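You operate a simulated robot arm through the tools that you are given. There is no shell and no other tool.

You are at the controls of a simulated robot arm. One attempt, no reset.

Task
Put one portion of salt and one of sugar into the orange dish.
Fine: one key press is a portion; stand the salt canister on the counter, the sugar canister stays fitted, the dish under the chute; nothing spilt. Set down upright: salt canister.

Only the result counts: the job must be done as asked and must still hold three seconds after the hand-in. Knocking over, shifting, dropping, spilling or breaking anything else fails it.

Robot
A 7-joint arm with a two-finger parallel gripper, fixed in place. Base frame: the origin is at the foot of the arm, x ahead of it, y to its left, z up; the work surface is at about z = 810. Lengths are in mm, angles in degrees, forces in N, time in s.
Its first joint turns from -149.0 to 149.0 degrees. Payload 3.43 kg.
The TCP is the grasp point between the finger pads, 30 mm short of the fingertips. In the tool frame z runs along the fingers and y along their closing line. Largest opening 94 mm; finger width 28, thickness 10; the body of the gripper, 50 by 96 mm, starts 55 mm behind the TCP.
Orientation is that of the tool frame in the base frame, as a unit quaternion [x, y, z, w]. With the fingers straight down and closing along the base's y, the tool's x points along the base's -x, its y along +y and its z along -z.

Tools
- The arm moves only by the tool jog_arm. Its arguments are lists of equal length, an entry for each row: "xyz": the shift along the base's x, y, z in mm, a list of three; "dr": the turn, a rotation vector about the base's x, y, z in degrees, a list of three; "fingers": the opening, from 0 (shut) to 1 (fully open). In form: {"xyz": [[dx, dy, dz], ...], "dr": [[wx, wy, wz], ...], "fingers": [fingers, ...]}. A call has 1 to 20 rows; each row shifts and turns the commanded pose from where the row before left it. Each row takes 0.2 s and may step no farther than 50 mm and 8.6 degrees from the row before; otherwise, or with a gripper value out of range, the whole call is refused. A pose out of reach is approached as far as the arm can. The call stops where the force on the tool passes 40 N (or 10 N more than at its start, if that is more) or the arm is blocked; 0.2 s more then pass. The fingers move at their own pace (about 45 mm/s each) and stop on an object; they squeeze with about 39 N. The grip force told is the motor's: it shows also when the fingers shut on nothing. Time passes only in rows, and 0.2 s behind the last, so rows that do not move let the fingers close. The reply holds the time, the measured pose of the TCP, the force on the tool along the base axes, the opening and the grip force, in the units named above and with some noise, with the torque about the TCP (base axes, N m) and any sound that the robot's microphone picked up, and new pictures: "show" is both (left out), scene, wrist or none.
- Cameras (640 x 400 px; columns grow to the right, rows downward): "scene" is fixed at [55, -652.9, 1397]; the picture's right is [0.99, -0.17, 0.00], its down [-0.05, -0.30, -0.95] and it looks along [0.16, 0.94, -0.31] (base axes); focal length 310 px, centre (320, 200). "wrist" rides on the gripper at [76, 14, -102] in the tool frame; the picture's right is [-0.18, 0.98, 0.00], its down [-0.75, -0.14, -0.64] and it looks along [-0.63, -0.12, 0.77] (tool axes); focal length 243 px, centre (320, 200).
- probe_pixels(camera, pixels): for up to 12 pixels [column, row] of the newest picture of that camera ("zoom" is the newest enlarged one), the place [x, y, z] in the base frame of the surface seen there, good to about 3 mm, but the place of the scene camera against the robot may be out by one fixed shift of up to 25 mm in any direction. It takes no simulated time.
- enlarge(camera, box): a new picture of the part [left, top, right, bottom] of that camera's present view, enlarged. It takes no simulated time.
- job_done(): hands the job in; it is judged then, once.

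Unless the task says otherwise, let go and move clear before handing in.

The tools are called as a command line: name --argument value ..., lists and objects as JSON in quotes. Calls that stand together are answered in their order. jog_arm: Moves the arm, as the interface text tells. Its arguments: {"type":"object","properties":{"xyz":{"type":"array","items":{"type":"array","items":{"type":"number"}}},"dr":{"type":"array","items":{"type":"array","items":{"type":"number"}}},"fingers":{"type":"array","items":{"type":"number"}},"show":{"type":"string","enum":["both","scene","wrist","none"]}},"required":["xyz","dr","fingers"]} The other tools are called the same way: probe_pixels (camera, pixels) gives the place of the surface under pixels of a picture; enlarge (camera, box) takes an enlarged picture of a part of a camera's view; job_done () hands the job in.

At the start:

```text
clock: 0.0
eef_pos: [526.6, 836.3, 1194.0]
ee_rot: [0.0, 1.0, 0.001, 0.0]
wrist_force: [0.0, -0.8, -0.2]
moment: [0.0, -0.01, 0.02]
width: 94.2
gripper_force: 0.0
```

scene: 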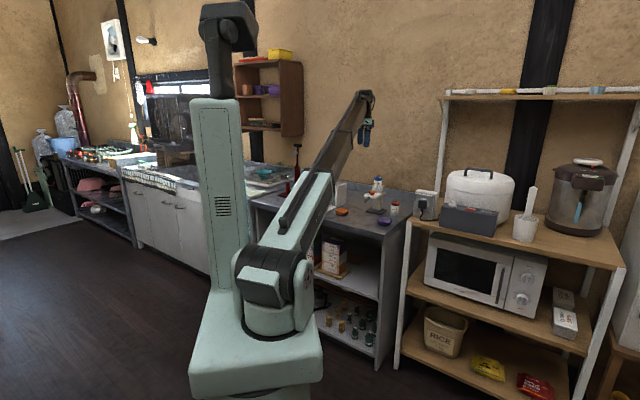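
wrist: 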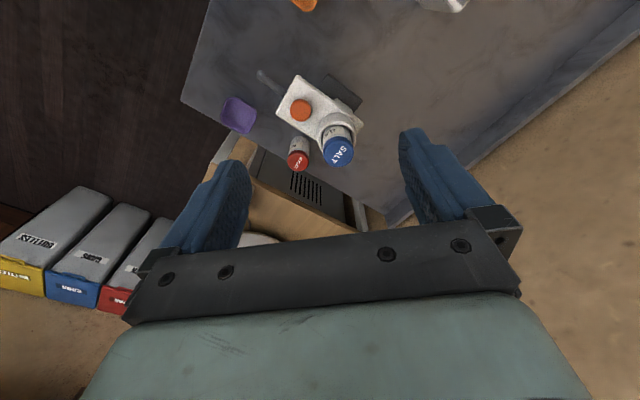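

The wrist view shows a white dispenser near (320,110) with a blue SALT cap at (340,150), a red-capped canister at (298,158), an orange thing at (301,110) and a purple dish at (238,115). I'll enlarge both views to understand the mechanism before moving.

enlarge --camera "wrist" --box '[200, 0, 480, 180]'

enlarge --camera "scene" --box '[310, 150, 450, 240]'

probe_pixels --camera "wrist" --pixels '[[301, 110], [340, 150], [298, 158], [238, 115], [304, 3], [440, 3], [345, 92], [265, 78], [320, 125], [290, 90], [350, 115], [230, 60]]'

```text
2.22 times, centred on (340, 90) of wrist
```

zoom: 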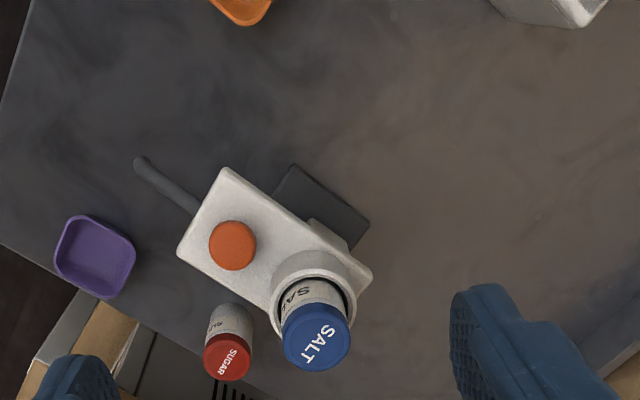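

```text
4.44 times, centred on (380, 195) of scene
```

zoom: 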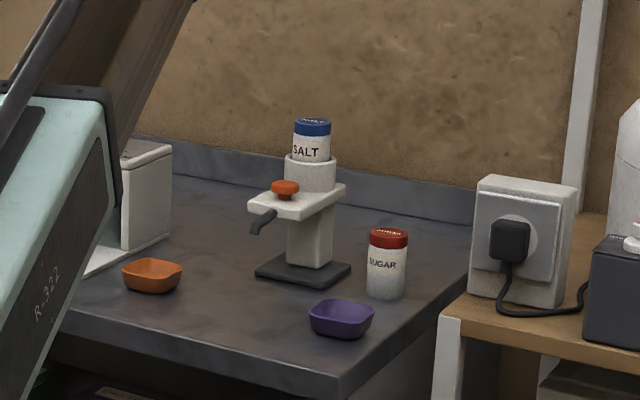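

```text
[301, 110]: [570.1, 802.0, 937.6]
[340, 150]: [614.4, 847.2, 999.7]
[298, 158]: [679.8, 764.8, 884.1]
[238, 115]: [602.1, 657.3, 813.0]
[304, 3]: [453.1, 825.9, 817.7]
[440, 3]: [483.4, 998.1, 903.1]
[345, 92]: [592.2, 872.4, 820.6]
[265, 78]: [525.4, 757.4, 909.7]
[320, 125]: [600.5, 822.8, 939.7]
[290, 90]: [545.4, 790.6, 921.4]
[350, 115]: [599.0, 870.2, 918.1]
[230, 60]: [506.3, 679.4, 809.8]
```

The dispenser has a cup holding the salt, an orange key, and a grey chute pointing toward the counter front; the sugar stands at about (680,765). I'll enlarge more tightly and probe for accurate geometry.

enlarge --camera "wrist" --box '[220, 60, 380, 180]'

```text
3.33 times, centred on (300, 120) of wrist
```

zoom: 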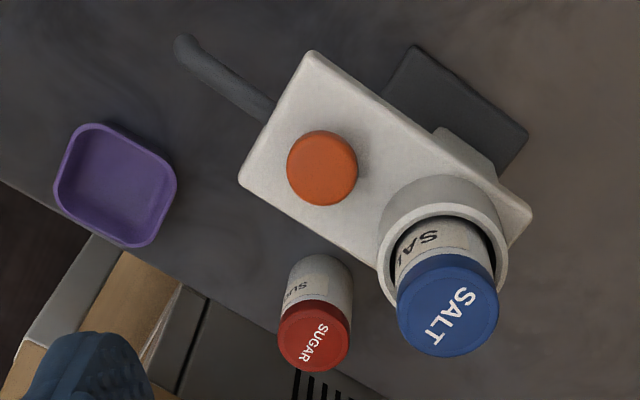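

probe_pixels --camera "zoom" --pixels '[[184, 44], [180, 60], [200, 46], [222, 75], [262, 108], [313, 53], [242, 184], [530, 215], [322, 160], [322, 135], [322, 200], [290, 168]]'

probe_pixels --camera "zoom" --pixels '[[355, 168], [412, 50], [524, 135], [385, 92], [381, 250], [500, 240], [440, 182], [500, 285], [388, 275], [410, 215], [448, 300], [448, 350]]'

probe_pixels --camera "zoom" --pixels '[[402, 305], [495, 305], [448, 262], [315, 340], [282, 335], [347, 335], [315, 367], [320, 262], [58, 185], [100, 127], [174, 185], [128, 245]]'

```text
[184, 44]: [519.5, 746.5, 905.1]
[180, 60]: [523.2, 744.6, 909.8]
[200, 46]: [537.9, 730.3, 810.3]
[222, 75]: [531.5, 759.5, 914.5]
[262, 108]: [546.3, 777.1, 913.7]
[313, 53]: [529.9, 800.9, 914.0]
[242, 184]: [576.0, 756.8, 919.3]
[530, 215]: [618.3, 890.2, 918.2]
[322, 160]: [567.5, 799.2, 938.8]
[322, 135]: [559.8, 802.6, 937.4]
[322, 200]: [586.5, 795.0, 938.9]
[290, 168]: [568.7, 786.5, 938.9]
```

```text
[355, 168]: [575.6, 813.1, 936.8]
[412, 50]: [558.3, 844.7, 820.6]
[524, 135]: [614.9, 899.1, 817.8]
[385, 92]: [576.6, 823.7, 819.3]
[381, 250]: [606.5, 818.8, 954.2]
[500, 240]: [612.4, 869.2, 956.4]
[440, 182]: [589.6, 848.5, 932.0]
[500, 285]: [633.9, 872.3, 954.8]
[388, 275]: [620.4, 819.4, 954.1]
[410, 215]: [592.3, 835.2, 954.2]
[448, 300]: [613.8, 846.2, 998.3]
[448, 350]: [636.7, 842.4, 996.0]
```

```text
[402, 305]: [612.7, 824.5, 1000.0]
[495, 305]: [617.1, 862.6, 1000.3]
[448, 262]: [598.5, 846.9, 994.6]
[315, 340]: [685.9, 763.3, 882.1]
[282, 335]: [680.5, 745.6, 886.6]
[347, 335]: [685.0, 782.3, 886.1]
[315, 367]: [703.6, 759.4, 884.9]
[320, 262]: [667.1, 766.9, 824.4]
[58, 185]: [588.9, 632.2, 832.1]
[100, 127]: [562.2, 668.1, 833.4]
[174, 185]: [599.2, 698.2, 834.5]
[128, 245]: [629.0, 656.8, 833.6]
```

Cap top of the salt is at about (615,844,1000), cup rim z≈955, key top ≈(570,800,938), chute tip ≈(519,745,905). I'll yaw the tool so its x faces the base and pull inward to get a good look at the orange dish and chute.

jog_arm --xyz '[[-18, -27, -10], [-18, -27, -10], [-18, -27, -10], [-18, -27, -10], [-18, -27, -10], [-18, -27, -10], [-18, -27, -10]]' --dr '[[0, 0, 8], [0, 0, 8], [0, 0, 8], [0, 0, 8], [0, 0, 8], [0, 0, 8], [0, 0, 8]]' --fingers '[1, 1, 1, 1, 1, 1, 1]'

```text
clock: 1.6
eef_pos: [400.8, 646.6, 1125.1]
ee_rot: [-0.47, 0.883, 0.001, 0.0]
wrist_force: [0.5, 0.7, -0.3]
moment: [0.0, 0.06, 0.01]
width: 93.9
gripper_force: 0.1
```

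scene: 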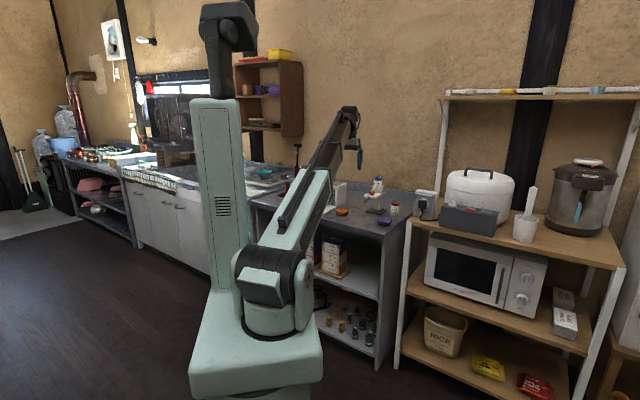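
wrist: 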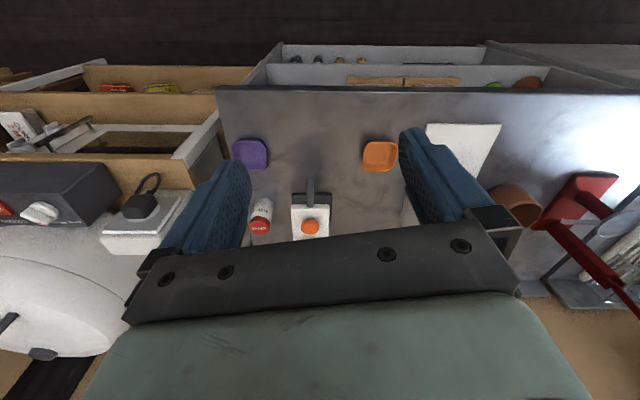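

Now the view looks radially outward: purple dish at (250,153), orange dish at (380,155), chute at (311,190), key at (310,226), sugar at (260,217). I'll enlarge and probe the dish and chute.

enlarge --camera "wrist" --box '[225, 120, 425, 245]'

```text
3.20 times, centred on (325, 182) of wrist
```

zoom: 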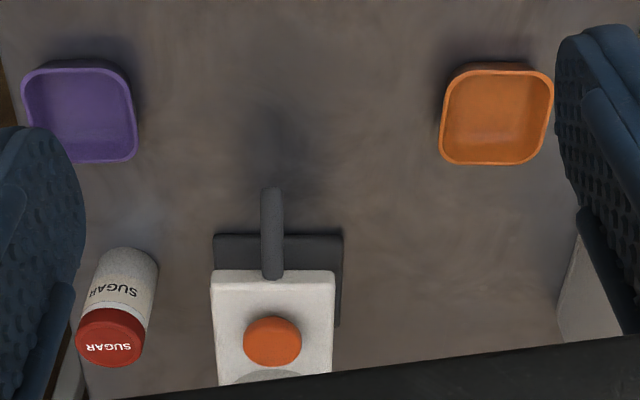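

probe_pixels --camera "zoom" --pixels '[[444, 110], [551, 110], [497, 66], [497, 161], [495, 110], [450, 150], [535, 150], [465, 70], [545, 80], [497, 140], [270, 190], [264, 230]]'

probe_pixels --camera "zoom" --pixels '[[271, 196], [271, 205], [271, 220], [272, 240], [272, 270], [271, 186], [281, 200], [262, 200], [216, 237], [341, 237], [338, 322], [270, 340]]'

probe_pixels --camera "zoom" --pixels '[[246, 340], [300, 340], [272, 318], [272, 364], [213, 275], [334, 275], [128, 250], [110, 345], [80, 335], [143, 340], [111, 318], [111, 364]]'

```text
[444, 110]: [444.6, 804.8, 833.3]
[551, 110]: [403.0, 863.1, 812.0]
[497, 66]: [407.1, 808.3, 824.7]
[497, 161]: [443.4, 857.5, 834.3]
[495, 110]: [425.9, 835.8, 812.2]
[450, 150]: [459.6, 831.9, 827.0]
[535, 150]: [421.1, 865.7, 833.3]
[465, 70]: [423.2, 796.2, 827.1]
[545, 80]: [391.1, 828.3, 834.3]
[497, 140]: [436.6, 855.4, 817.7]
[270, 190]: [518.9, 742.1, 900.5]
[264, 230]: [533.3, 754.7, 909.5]
```

```text
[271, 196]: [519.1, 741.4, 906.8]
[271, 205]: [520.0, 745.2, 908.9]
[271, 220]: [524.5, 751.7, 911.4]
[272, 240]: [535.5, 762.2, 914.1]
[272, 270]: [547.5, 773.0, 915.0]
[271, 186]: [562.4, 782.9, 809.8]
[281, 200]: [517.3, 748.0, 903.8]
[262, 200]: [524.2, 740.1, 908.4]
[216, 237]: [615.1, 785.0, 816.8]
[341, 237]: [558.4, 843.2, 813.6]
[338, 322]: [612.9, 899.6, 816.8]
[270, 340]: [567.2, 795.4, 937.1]
```

```text
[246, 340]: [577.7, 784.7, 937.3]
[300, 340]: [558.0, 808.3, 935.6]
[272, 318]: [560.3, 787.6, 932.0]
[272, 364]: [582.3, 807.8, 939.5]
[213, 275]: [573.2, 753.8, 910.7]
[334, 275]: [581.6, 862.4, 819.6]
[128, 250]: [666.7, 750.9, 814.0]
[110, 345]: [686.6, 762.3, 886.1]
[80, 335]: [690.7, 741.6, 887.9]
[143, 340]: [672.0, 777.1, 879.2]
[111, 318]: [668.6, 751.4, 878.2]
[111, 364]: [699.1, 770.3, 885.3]
```

The orange dish is a roughly 62 mm rounded square centred near (426,832), rim z≈834, its sides parallel to the dispenser's 45° axis. I'll yaw −11° and tilt the tool 40° outward while descending in front of the chute to check reach and see the mouth from the side.

jog_arm --xyz '[[0, 0, -20], [0, 0, -20], [0, 0, -20], [0, 0, -20], [0, 0, -20], [0, 0, -20], [0, 0, -20], [0, 0, -20]]' --dr '[[0, 0, -5.5], [0, 0, -5.5], [5.66, -5.66, 0], [5.66, -5.66, 0], [5.66, -5.66, 0], [5.66, -5.66, 0], [5.66, -5.66, 0], [0, 0, 0]]' --fingers '[1, 1, 1, 1, 1, 1, 1, 1]'

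```text
clock: 3.4
eef_pos: [401.3, 647.2, 965.5]
ee_rot: [-0.36, 0.868, 0.131, 0.317]
wrist_force: [0.6, -0.5, -0.3]
moment: [-0.01, -0.02, -0.01]
width: 94.3
gripper_force: 0.0
```

scene: 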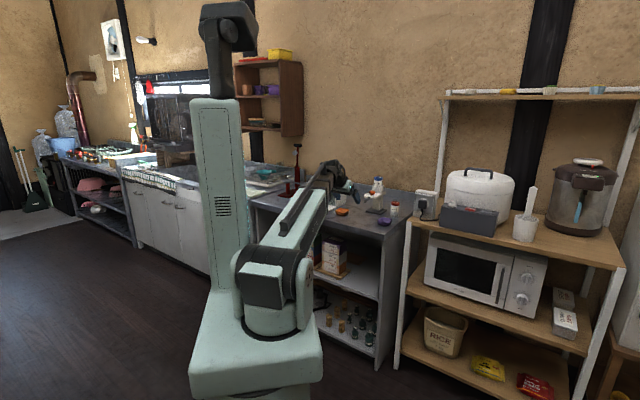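
wrist: 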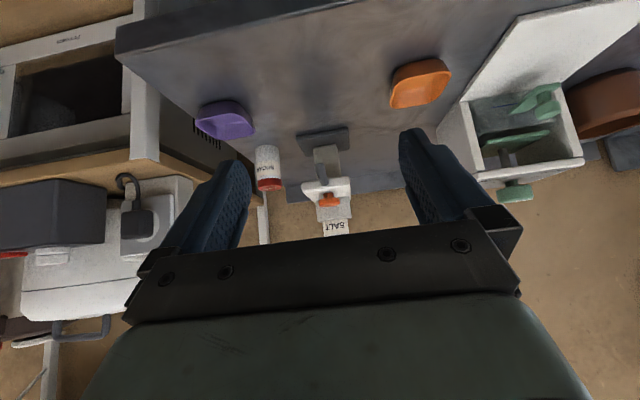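

The arm reached the tilted pose without trouble; the picture is upside down (up in the world is down), with the dispenser at (325,180). I'll zoom in on chute and dishes.

enlarge --camera "wrist" --box '[245, 110, 405, 240]'

enlarge --camera "scene" --box '[350, 170, 410, 230]'

```text
3.08 times, centred on (325, 175) of wrist
```

zoom: 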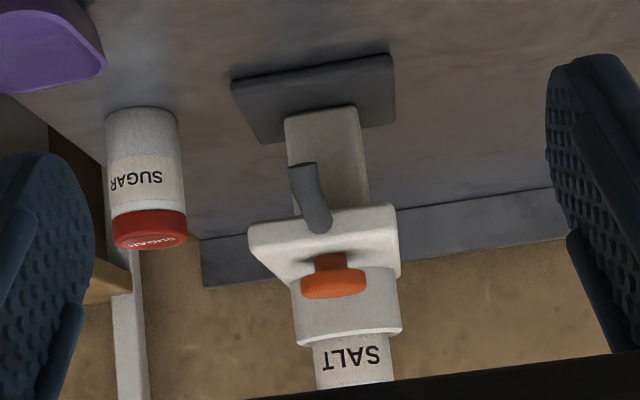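

```text
6.67 times, centred on (380, 200) of scene
```

zoom: 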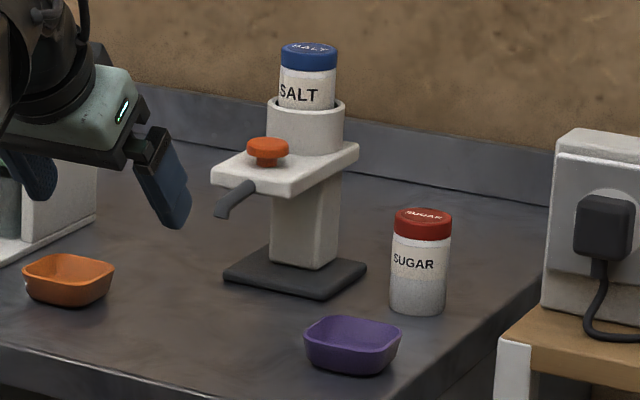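

I'll probe the chute mouth and other features in the wrist zoom.

enlarge --camera "wrist" --box '[290, 130, 354, 220]'

```text
4.44 times, centred on (322, 175) of wrist
```

zoom: 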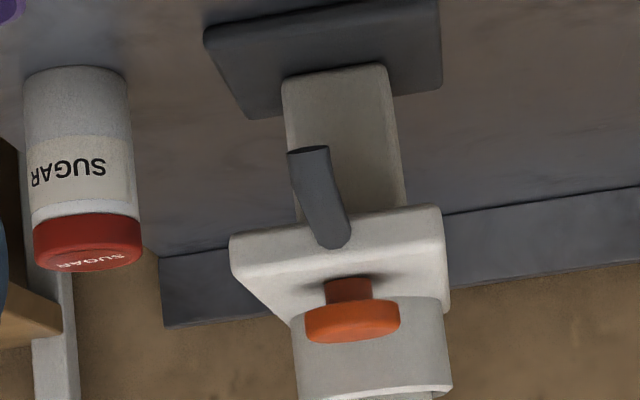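

probe_pixels --camera "zoom" --pixels '[[293, 156], [310, 154], [325, 151], [308, 165], [312, 175], [318, 195], [330, 220], [338, 240], [350, 320], [348, 290], [85, 205], [75, 80]]'

probe_pixels --camera "zoom" --pixels '[[35, 245], [138, 240], [85, 262], [90, 230], [30, 110], [125, 110], [345, 385], [345, 392], [340, 90], [270, 115], [438, 85], [345, 210]]'

enlarge --camera "wrist" --box '[370, 40, 470, 120]'

```text
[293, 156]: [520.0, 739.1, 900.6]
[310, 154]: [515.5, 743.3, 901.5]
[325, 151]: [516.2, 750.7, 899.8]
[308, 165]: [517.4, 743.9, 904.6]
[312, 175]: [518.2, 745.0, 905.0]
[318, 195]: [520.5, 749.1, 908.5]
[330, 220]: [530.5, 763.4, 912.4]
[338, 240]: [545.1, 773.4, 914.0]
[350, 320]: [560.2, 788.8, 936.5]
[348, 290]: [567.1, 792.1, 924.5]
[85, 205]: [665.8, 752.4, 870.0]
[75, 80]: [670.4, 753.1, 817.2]
```

```text
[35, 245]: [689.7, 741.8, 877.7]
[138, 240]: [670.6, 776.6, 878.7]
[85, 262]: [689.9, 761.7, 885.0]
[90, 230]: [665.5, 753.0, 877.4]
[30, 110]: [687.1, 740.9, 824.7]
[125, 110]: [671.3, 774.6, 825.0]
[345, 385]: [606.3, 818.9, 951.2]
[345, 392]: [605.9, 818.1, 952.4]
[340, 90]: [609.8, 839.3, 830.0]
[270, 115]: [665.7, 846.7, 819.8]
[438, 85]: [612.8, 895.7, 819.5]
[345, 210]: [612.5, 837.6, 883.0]
```

```text
5.00 times, centred on (420, 80) of wrist
```

zoom: 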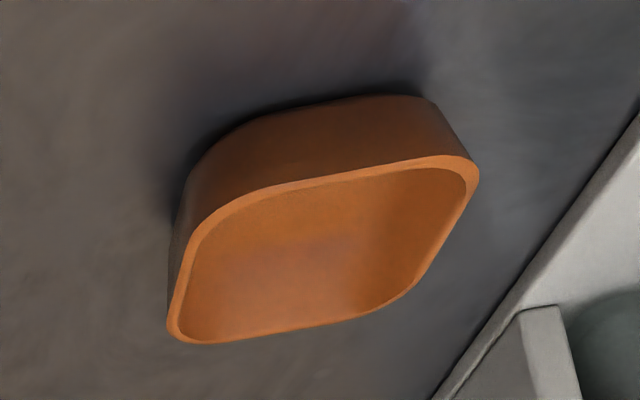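

Chute mouth is at about (518,745,899). Now I'll probe the orange dish rim in this zoom to fix its centre and orientation.

probe_pixels --camera "zoom" --pixels '[[183, 265], [200, 228], [240, 197], [330, 179], [400, 165], [450, 160], [474, 178], [455, 225], [415, 280], [360, 315], [280, 331], [180, 335]]'

probe_pixels --camera "zoom" --pixels '[[173, 325], [176, 300], [320, 250], [300, 140], [440, 130], [175, 260], [260, 300], [420, 220], [380, 100], [215, 215], [468, 200], [220, 340]]'

```text
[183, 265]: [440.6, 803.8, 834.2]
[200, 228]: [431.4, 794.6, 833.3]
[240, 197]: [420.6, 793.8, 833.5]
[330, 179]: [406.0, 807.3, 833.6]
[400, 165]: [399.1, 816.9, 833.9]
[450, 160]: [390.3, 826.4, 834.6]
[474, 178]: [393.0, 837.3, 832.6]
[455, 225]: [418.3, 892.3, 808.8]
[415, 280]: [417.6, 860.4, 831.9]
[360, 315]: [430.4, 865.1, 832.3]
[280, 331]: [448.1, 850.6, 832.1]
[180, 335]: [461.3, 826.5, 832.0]
```

```text
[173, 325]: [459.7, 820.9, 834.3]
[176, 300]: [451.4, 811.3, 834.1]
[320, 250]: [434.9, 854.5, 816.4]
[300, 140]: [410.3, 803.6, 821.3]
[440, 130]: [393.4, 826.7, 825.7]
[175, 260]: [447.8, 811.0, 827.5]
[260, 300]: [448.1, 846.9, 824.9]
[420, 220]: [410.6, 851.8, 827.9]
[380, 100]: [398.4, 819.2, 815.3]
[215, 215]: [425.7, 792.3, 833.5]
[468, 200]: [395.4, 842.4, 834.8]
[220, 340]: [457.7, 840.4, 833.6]
```

Dish centre works out to (426.4,829.5) with 60 mm rim width; target under the mouth is about (518,745). Before moving, I'll probe the white board/box to the right of the dish for clearance.

probe_pixels --camera "wrist" --pixels '[[465, 97], [442, 128], [520, 30], [575, 5], [475, 170], [500, 100], [540, 95], [515, 190], [580, 160], [600, 120], [545, 20], [450, 140]]'

```text
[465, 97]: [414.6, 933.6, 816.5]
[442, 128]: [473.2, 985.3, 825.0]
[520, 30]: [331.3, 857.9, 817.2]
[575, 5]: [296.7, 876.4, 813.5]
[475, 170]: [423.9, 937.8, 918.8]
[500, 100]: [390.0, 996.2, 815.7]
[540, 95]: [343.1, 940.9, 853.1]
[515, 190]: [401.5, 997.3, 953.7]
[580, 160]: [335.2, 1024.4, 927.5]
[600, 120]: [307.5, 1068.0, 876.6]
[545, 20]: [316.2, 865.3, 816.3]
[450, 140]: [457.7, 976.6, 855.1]
```

The tray edge is at lateral coordinate v≈367 while the finger's outer side would be at ≈342, so there is clearance. I'll move to the pre-grasp pose above and inward of the dish.

jog_arm --xyz '[[-4.1, 35.1, -16.4], [-4.1, 35.1, -16.4], [-4.1, 35.1, -16.4], [-4.1, 35.1, -16.4], [0, 0, 0]]' --dr '[[0, 0, 0], [0, 0, 0], [0, 0, 0], [0, 0, 0], [0, 0, 0]]' --fingers '[1, 1, 1, 1, 1]'

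```text
clock: 4.6
eef_pos: [383.0, 787.6, 898.6]
ee_rot: [-0.36, 0.868, 0.131, 0.316]
wrist_force: [0.1, -0.3, -0.5]
moment: [0.0, 0.01, 0.02]
width: 94.0
gripper_force: 0.1
```

scene: 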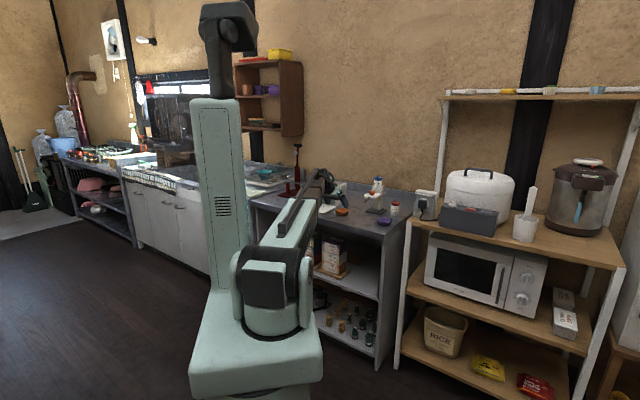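
wrist: 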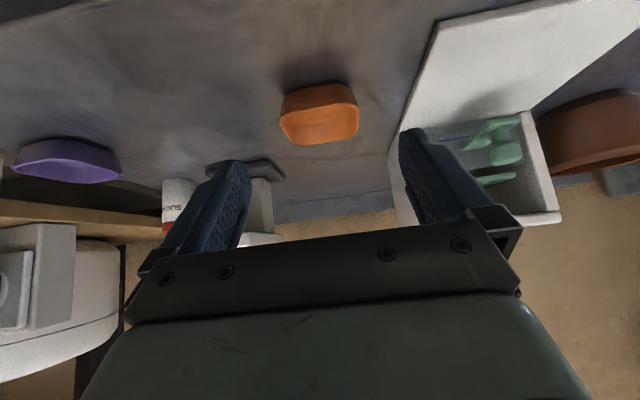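

The dish at (320,115) is centred between the fingers. I'll advance along the finger direction to straddle it, stopping just above the counter.

jog_arm --xyz '[[8.3, 8.0, -13], [8.3, 8.0, -13], [8.3, 8.0, -13], [8.3, 8.0, -13], [0, 0, 0]]' --dr '[[0, 0, 0], [0, 0, 0], [0, 0, 0], [0, 0, 0], [0, 0, 0]]' --fingers '[1, 1, 1, 1, 1]'

```text
clock: 5.8
eef_pos: [415.3, 819.8, 845.3]
ee_rot: [-0.359, 0.868, 0.131, 0.316]
wrist_force: [0.1, 0.3, 0.1]
moment: [-0.02, 0.05, -0.02]
width: 94.2
gripper_force: 0.0
```

scene: 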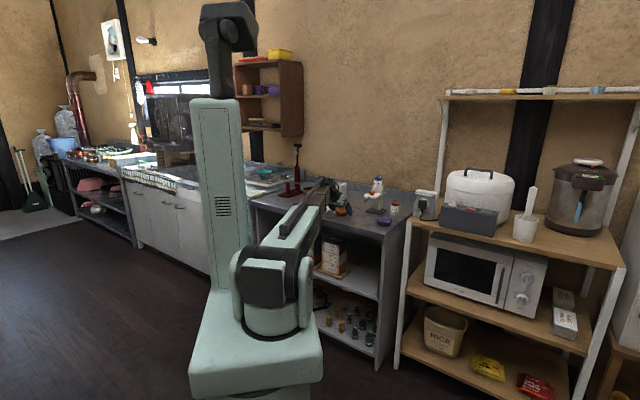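
wrist: 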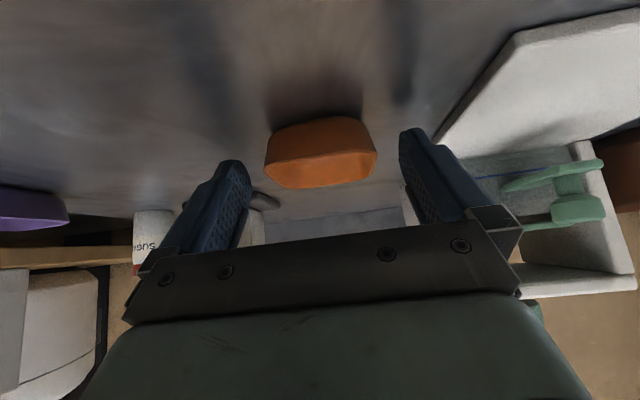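

The dish sits between the fingers at (320,150) with space on both sides. I'll close the fingers on it.

jog_arm --xyz '[[0, 0, 0], [0, 0, 0], [0, 0, 0], [0, 0, 0], [0, 0, 0]]' --dr '[[0, 0, 0], [0, 0, 0], [0, 0, 0], [0, 0, 0], [0, 0, 0]]' --fingers '[0.5, 0.5, 0.5, 0.5, 0.5]'

```text
clock: 7.0
eef_pos: [415.5, 819.1, 845.1]
ee_rot: [-0.36, 0.868, 0.132, 0.316]
wrist_force: [0.2, 1.5, 0.3]
moment: [0.04, 0.0, -0.04]
width: 60.7
gripper_force: 38.8
```

scene: 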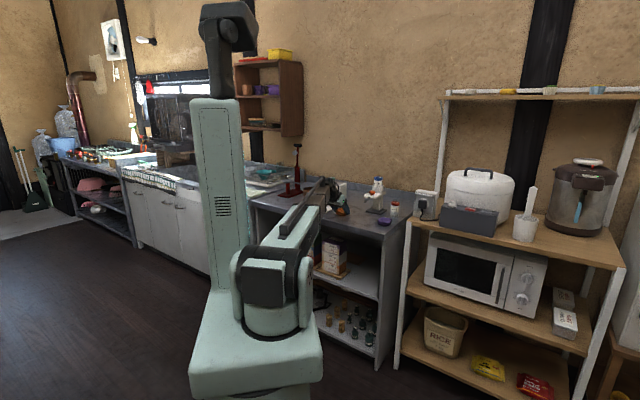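
wrist: 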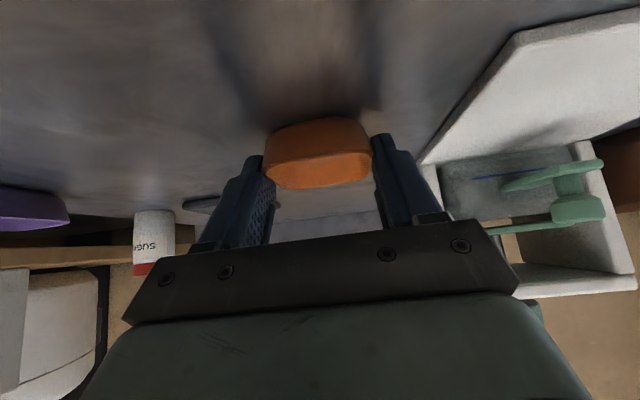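

Grip holds at 60.7 mm and 38.8 N. I'll lift 20 mm, back inward a little, and move sideways toward the chute line, then look before sliding beneath.

jog_arm --xyz '[[0, 0, 10], [0, 0, 10], [-8, -8, 0], [-8, -8, 0], [14.6, -14.6, 0], [14.6, -14.6, 0], [14.6, -14.6, 0], [14.6, -14.6, 0], [14.6, -14.6, 0], [14.6, -14.6, 0], [0, 0, 0]]' --dr '[[0, 0, 0], [0, 0, 0], [0, 0, 0], [0, 0, 0], [0, 0, 0], [0, 0, 0], [0, 0, 0], [0, 0, 0], [0, 0, 0], [0, 0, 0], [0, 0, 0]]' --fingers '[0.5, 0.5, 0.5, 0.5, 0.5, 0.5, 0.5, 0.5, 0.5, 0.5, 0.5]'

enlarge --camera "wrist" --box '[220, 80, 420, 250]'

enlarge --camera "scene" --box '[330, 160, 420, 230]'

```text
clock: 9.4
eef_pos: [489.0, 717.1, 867.3]
ee_rot: [-0.359, 0.868, 0.131, 0.316]
wrist_force: [-0.1, -0.1, 0.2]
moment: [0.03, 0.03, -0.03]
width: 60.8
gripper_force: 38.7
```

scene: 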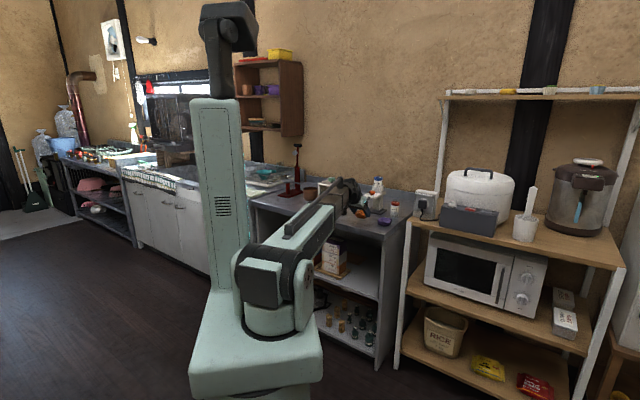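
wrist: 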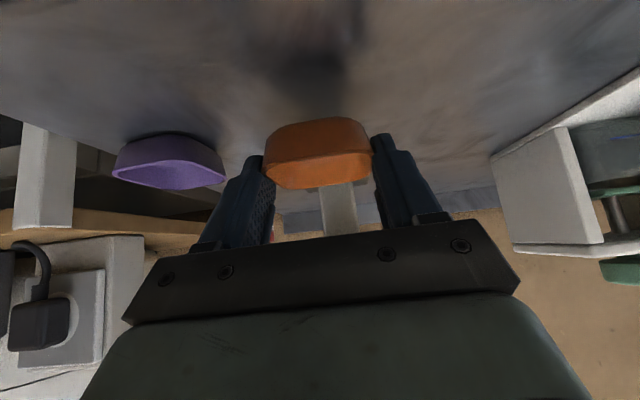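

```text
2.35 times, centred on (320, 165) of wrist
```

zoom: 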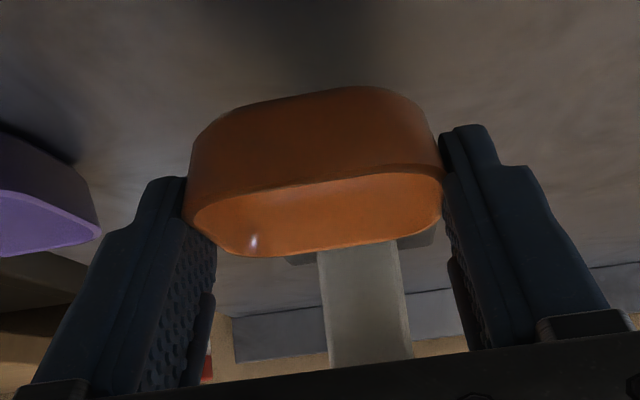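

```text
5.71 times, centred on (375, 195) of scene
```

zoom: 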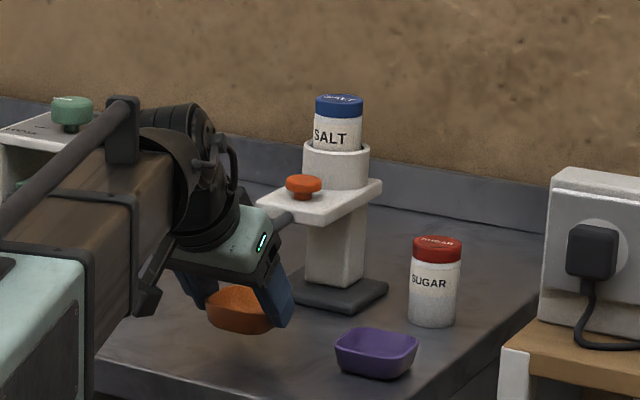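

TCP is now on the chute line (u=853, v=161); the hand passes well below the chute. I'll move outward 23 mm so the dish is centred under the mouth, then lower it to the counter.

jog_arm --xyz '[[5.5, 5.5, 0], [5.5, 5.5, 0], [5.5, 5.5, 0], [0, 0, -6], [0, 0, -6], [0, 0, -5], [0, 0, -3], [0, 0, 0]]' --dr '[[0, 0, 0], [0, 0, 0], [0, 0, 0], [0, 0, 0], [0, 0, 0], [0, 0, 0], [0, 0, 0], [0, 0, 0]]' --fingers '[0.5, 0.5, 0.5, 0.5, 0.5, 0.5, 0.5, 0.5]'

enlarge --camera "wrist" --box '[220, 80, 420, 250]'

enlarge --camera "scene" --box '[330, 160, 420, 230]'

```text
clock: 11.2
eef_pos: [503.8, 732.8, 845.2]
ee_rot: [-0.36, 0.868, 0.131, 0.315]
wrist_force: [-0.1, -0.1, -1.5]
moment: [0.0, 0.0, 0.02]
width: 60.5
gripper_force: 39.2
```

scene: 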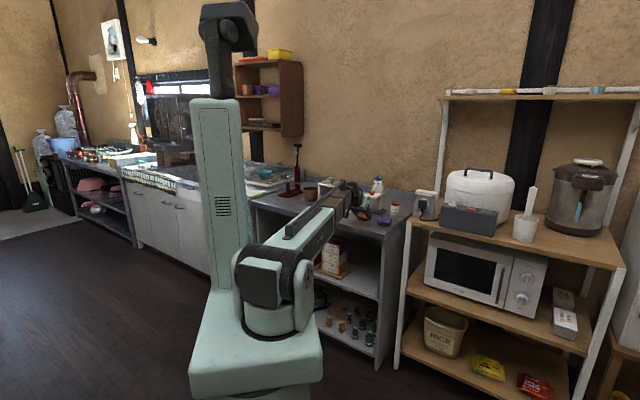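
wrist: 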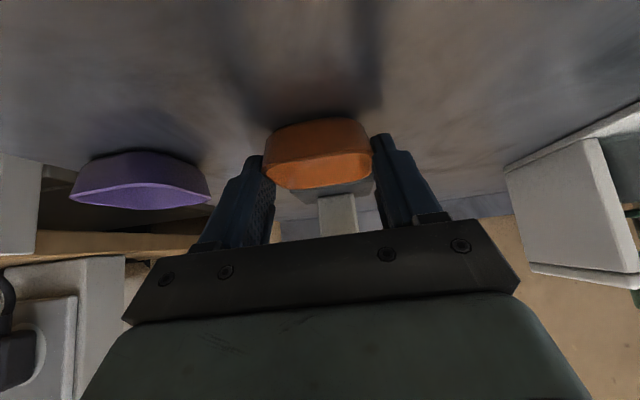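

```text
2.35 times, centred on (320, 165) of wrist
```

zoom: 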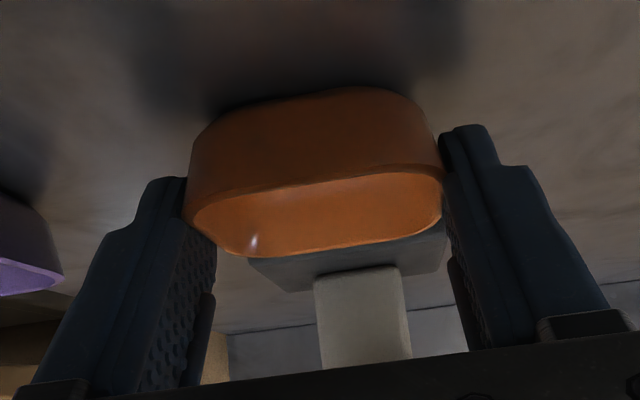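

```text
5.71 times, centred on (375, 195) of scene
```

zoom: 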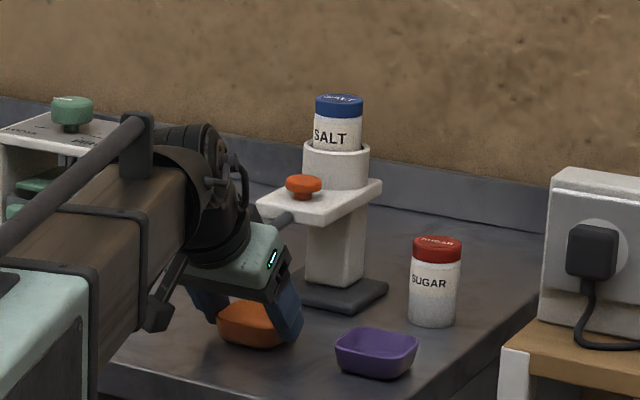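

Dish is down under the mouth (TCP height same as at grasp, light −1.5 N contact). I'll open the fingers and back out along the tool axis.

jog_arm --xyz '[[0, 0, 0], [0, 0, 0], [0, 0, 0], [0, 0, 0], [-6, -6, 10], [-6, -6, 10], [-6, -6, 10], [-9, -9, 15], [-12, -12, 20], [-15, -15, 20], [0, 0, 0]]' --dr '[[0, 0, 0], [0, 0, 0], [0, 0, 0], [0, 0, 0], [0, 0, 0], [0, 0, 0], [0, 0, 0], [0, 0, 0], [0, 0, 0], [0, 0, 0], [0, 0, 0]]' --fingers '[1, 1, 1, 1, 1, 1, 1, 1, 1, 1, 1]'

enlarge --camera "wrist" --box '[220, 80, 420, 250]'

enlarge --camera "scene" --box '[330, 160, 420, 230]'

```text
clock: 13.6
eef_pos: [450.4, 678.2, 932.3]
ee_rot: [-0.36, 0.868, 0.132, 0.316]
wrist_force: [0.1, 0.1, 0.2]
moment: [-0.01, 0.02, 0.02]
width: 93.9
gripper_force: 0.0
```

scene: 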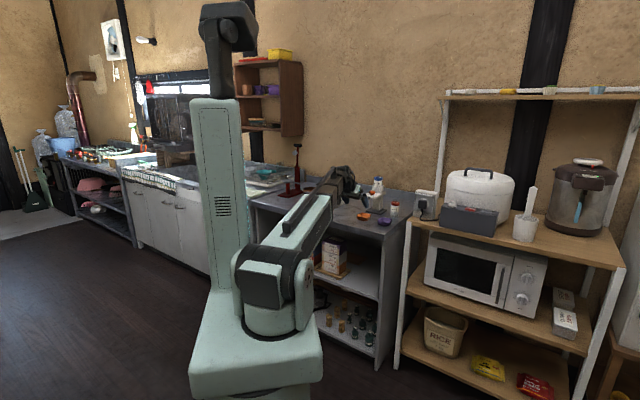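
wrist: 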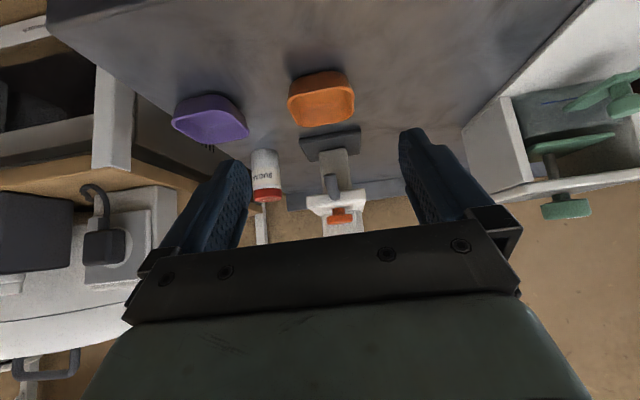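

```text
2.35 times, centred on (320, 165) of wrist
```

zoom: 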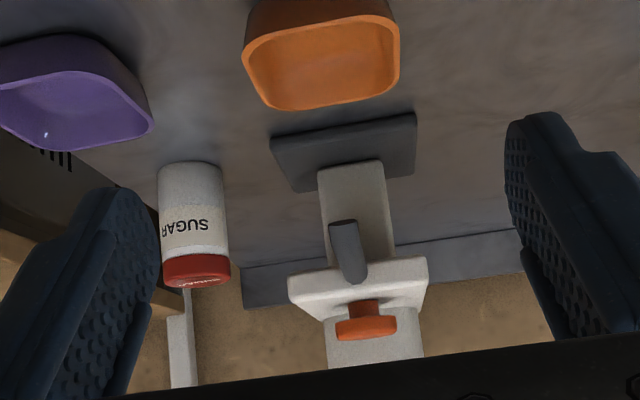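

```text
5.71 times, centred on (375, 195) of scene
```

zoom: 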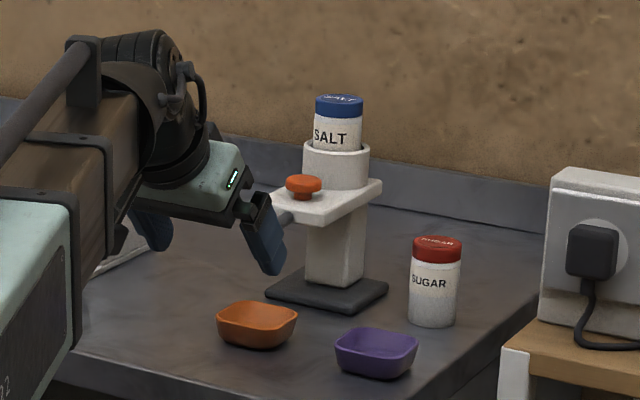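

The dish is standing free at (322,98) in the wrist view. I'll probe its rim and the chute mouth to verify alignment.

enlarge --camera "wrist" --box '[270, 60, 380, 230]'

probe_pixels --camera "wrist" --pixels '[[291, 100], [300, 92], [320, 89], [345, 86], [353, 92], [353, 108], [345, 122], [320, 126], [305, 126], [293, 112], [329, 176], [335, 176]]'

```text
2.35 times, centred on (325, 145) of wrist
```

zoom: 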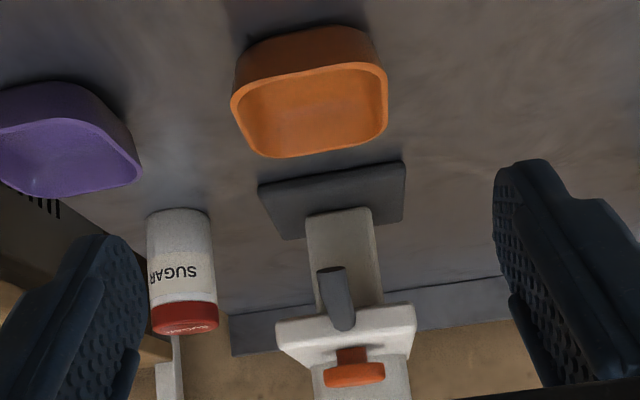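

```text
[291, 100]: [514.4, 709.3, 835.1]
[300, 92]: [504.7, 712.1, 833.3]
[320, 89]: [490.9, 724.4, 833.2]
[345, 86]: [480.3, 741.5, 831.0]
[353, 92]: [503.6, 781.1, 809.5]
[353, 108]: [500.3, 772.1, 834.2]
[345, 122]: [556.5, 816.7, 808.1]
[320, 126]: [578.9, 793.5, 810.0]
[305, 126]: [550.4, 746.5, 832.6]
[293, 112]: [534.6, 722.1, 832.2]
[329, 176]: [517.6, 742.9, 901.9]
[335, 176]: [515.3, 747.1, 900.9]
```

Dish centre (514,743.5) lies right below the mouth (~(517,744)). Next I'll close the fingers, rise, reduce the tilt to 15°, and move over the key at about (570,798).

jog_arm --xyz '[[0, 0, 22], [0, 0, 22], [0, 0, 22], [0, 0, 20], [24.3, 24.3, 0], [24.3, 24.3, 0], [24.3, 24.3, 0], [24.3, 24.3, 0], [24.3, 24.4, 0], [0, 0, 0]]' --dr '[[-4.42, 4.42, 0], [-4.42, 4.42, 0], [-4.42, 4.42, 0], [-4.42, 4.42, 0], [0, 0, 0], [0, 0, 0], [0, 0, 0], [0, 0, 0], [0, 0, 0], [0, 0, 0]]' --fingers '[0, 0, 0, 0, 0, 0, 0, 0, 0, 0]'

enlarge --camera "wrist" --box '[220, 80, 420, 250]'

enlarge --camera "scene" --box '[330, 140, 420, 230]'

```text
clock: 15.8
eef_pos: [570.7, 799.3, 1018.3]
ee_rot: [-0.379, 0.916, 0.049, 0.12]
wrist_force: [0.2, 0.2, 0.6]
moment: [0.01, -0.01, -0.01]
width: 0.0
gripper_force: 33.3
```

scene: 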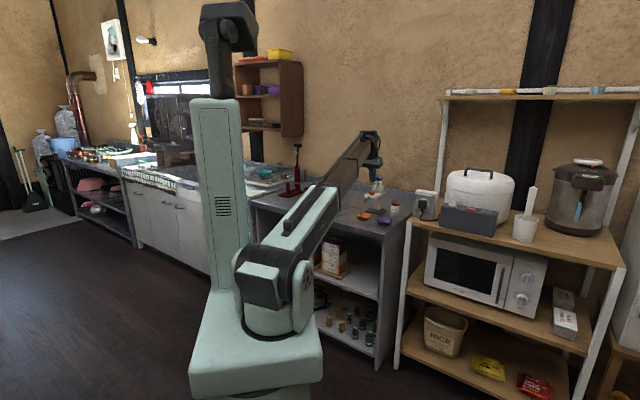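
wrist: 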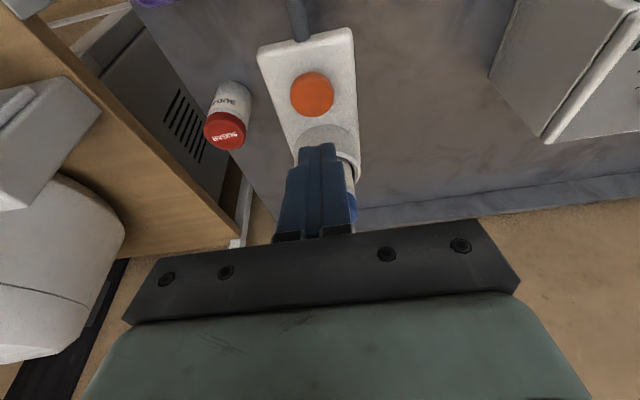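

```text
2.35 times, centred on (320, 165) of wrist
```

zoom: 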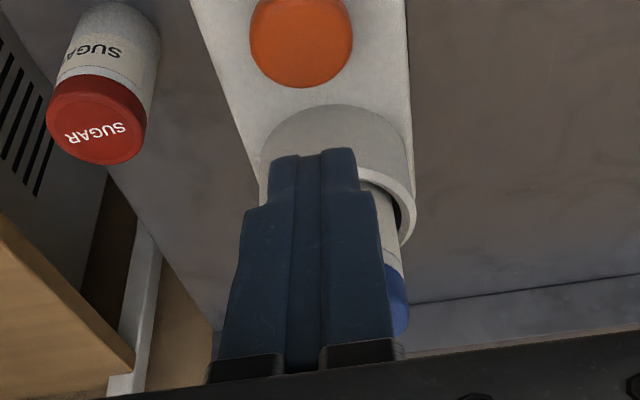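

```text
4.44 times, centred on (375, 185) of scene
```

zoom: 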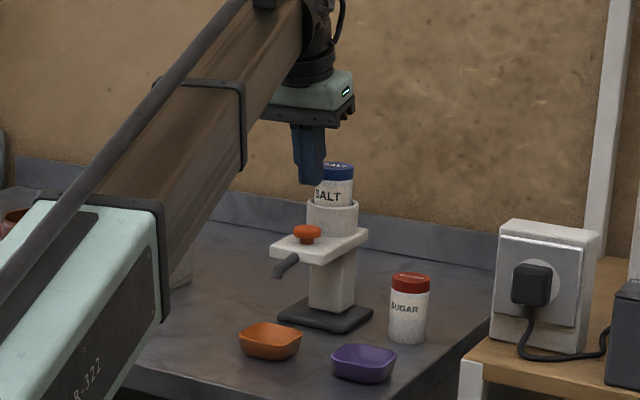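

The TCP is above the key with fingers shut. I'll probe the fingertip and the key to check their horizontal alignment before pressing.

probe_pixels --camera "wrist" --pixels '[[311, 146], [327, 145], [318, 150], [312, 80], [311, 94], [311, 112], [293, 95], [331, 95], [315, 200], [352, 205], [335, 135], [340, 150]]'

```text
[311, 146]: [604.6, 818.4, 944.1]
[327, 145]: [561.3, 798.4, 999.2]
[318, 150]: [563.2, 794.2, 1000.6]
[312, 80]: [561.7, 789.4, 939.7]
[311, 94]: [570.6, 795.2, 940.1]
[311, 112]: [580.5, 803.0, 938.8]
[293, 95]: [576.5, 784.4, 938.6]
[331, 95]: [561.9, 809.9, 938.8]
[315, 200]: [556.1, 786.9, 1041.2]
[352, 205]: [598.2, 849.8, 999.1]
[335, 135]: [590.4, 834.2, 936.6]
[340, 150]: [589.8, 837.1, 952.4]
```

Key centre ≈(570,797,939), fingertip low edge ≈(568,795) — aligned. I'll descend 42 mm to just above the key.

jog_arm --xyz '[[0, 0, -12], [0, 0, -12], [0, 0, -10], [0, 0, -6], [0, 0, 0]]' --dr '[[0, 0, 0], [0, 0, 0], [0, 0, 0], [0, 0, 0], [0, 0, 0]]' --fingers '[0, 0, 0, 0, 0]'

enlarge --camera "wrist" --box '[220, 80, 420, 250]'

enlarge --camera "scene" --box '[345, 160, 405, 230]'

```text
clock: 17.0
eef_pos: [572.7, 799.1, 976.8]
ee_rot: [-0.379, 0.916, 0.05, 0.121]
wrist_force: [-0.6, 0.8, 1.2]
moment: [0.04, 0.04, 0.02]
width: 0.3
gripper_force: 33.0
```

scene: 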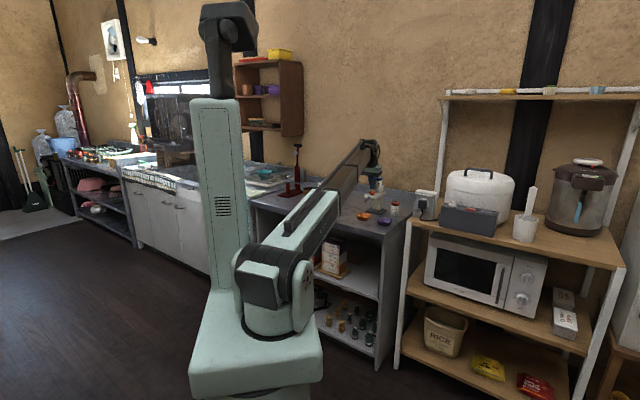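
wrist: 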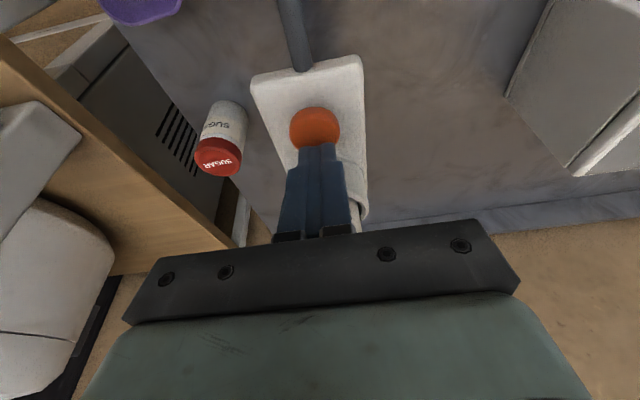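

```text
2.35 times, centred on (320, 165) of wrist
```

zoom: 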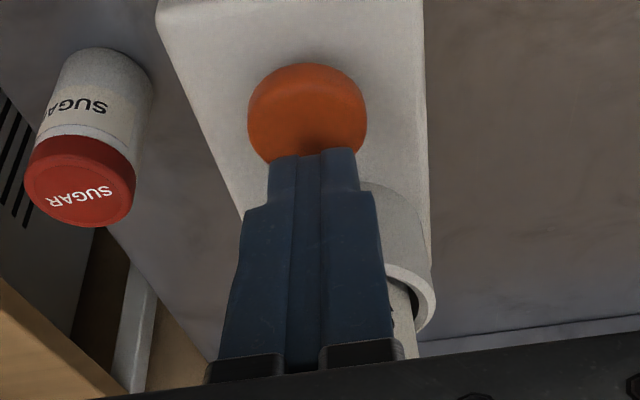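

```text
5.71 times, centred on (375, 195) of scene
```

zoom: 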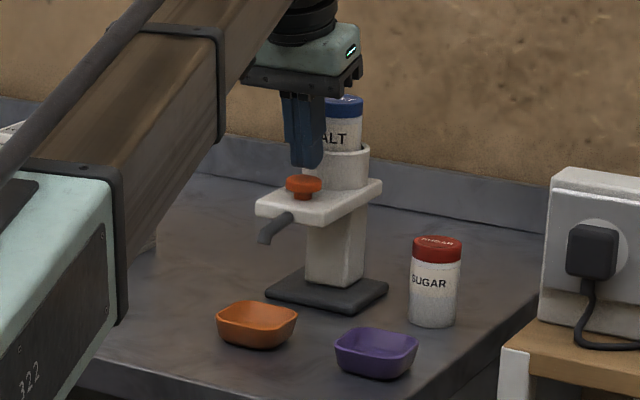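

The fingertip seems slightly toward the far side of the key. I'll probe around the edge to see where it will land.

probe_pixels --camera "zoom" --pixels '[[300, 320], [303, 180], [303, 188], [303, 196], [303, 206], [285, 190], [335, 190], [303, 240], [303, 215], [260, 187], [345, 185], [303, 170]]'

enlarge --camera "wrist" --box '[270, 95, 370, 165]'

probe_pixels --camera "wrist" --pixels '[[315, 109], [315, 115], [315, 125], [315, 135], [315, 142], [315, 146], [315, 148], [315, 152], [315, 160], [305, 146], [325, 144], [335, 140]]'

```text
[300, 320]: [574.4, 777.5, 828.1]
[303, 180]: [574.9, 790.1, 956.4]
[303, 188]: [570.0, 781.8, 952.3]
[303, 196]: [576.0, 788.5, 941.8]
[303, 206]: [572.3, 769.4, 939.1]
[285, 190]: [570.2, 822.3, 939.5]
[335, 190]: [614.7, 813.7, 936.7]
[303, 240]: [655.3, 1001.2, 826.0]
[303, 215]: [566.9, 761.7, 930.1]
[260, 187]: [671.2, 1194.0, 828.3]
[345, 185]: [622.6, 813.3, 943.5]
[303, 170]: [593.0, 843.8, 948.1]
```

```text
5.71 times, centred on (320, 130) of wrist
```

zoom: 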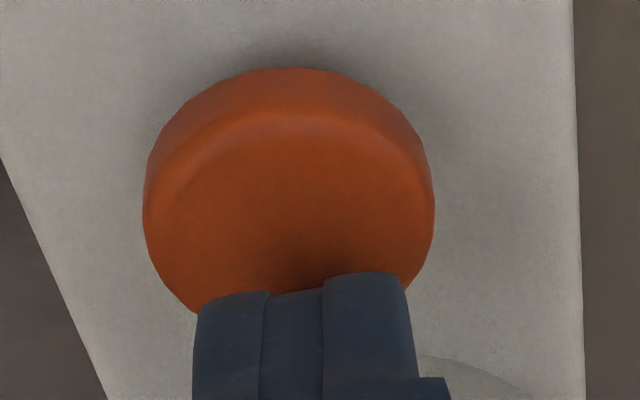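

```text
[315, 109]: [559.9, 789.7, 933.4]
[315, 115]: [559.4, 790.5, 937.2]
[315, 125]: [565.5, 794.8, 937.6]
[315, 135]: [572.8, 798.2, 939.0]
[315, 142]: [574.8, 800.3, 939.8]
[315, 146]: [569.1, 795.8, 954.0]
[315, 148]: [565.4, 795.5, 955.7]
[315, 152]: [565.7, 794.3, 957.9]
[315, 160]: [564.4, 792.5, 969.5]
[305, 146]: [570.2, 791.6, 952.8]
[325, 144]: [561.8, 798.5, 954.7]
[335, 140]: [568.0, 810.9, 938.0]
```

Silhouette edge of the tip is at u≈965, so its lowest point will land a few mm beyond the key's centre; I'll shift 5 mm inward and then press down in 2 mm rows while listening for the click.

jog_arm --xyz '[[-3.5, -3.5, 0], [0, 0, -2], [0, 0, -2], [0, 0, -2], [0, 0, -2], [0, 0, 0]]' --dr '[[0, 0, 0], [0, 0, 0], [0, 0, 0], [0, 0, 0], [0, 0, 0], [0, 0, 0]]' --fingers '[0, 0, 0, 0, 0, 0]' --show "wrist"

enlarge --camera "scene" --box '[345, 160, 405, 230]'

```text
clock: 18.4
eef_pos: [568.6, 797.8, 970.5]
ee_rot: [-0.379, 0.916, 0.05, 0.12]
wrist_force: [0.3, 0.4, 0.6]
moment: [-0.02, -0.03, 0.01]
width: 0.0
gripper_force: 33.1
```

wrist: 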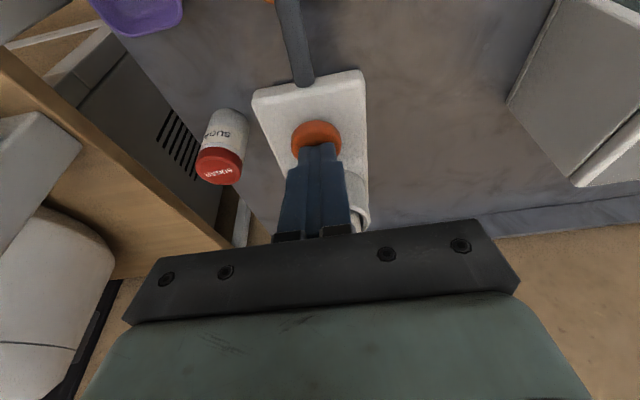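

```text
5.71 times, centred on (375, 195) of scene
```

zoom: 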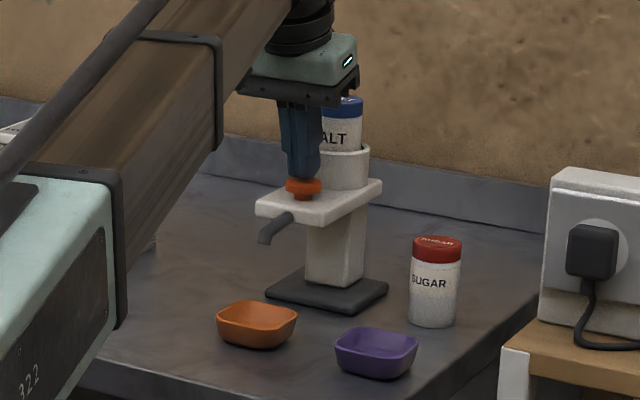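

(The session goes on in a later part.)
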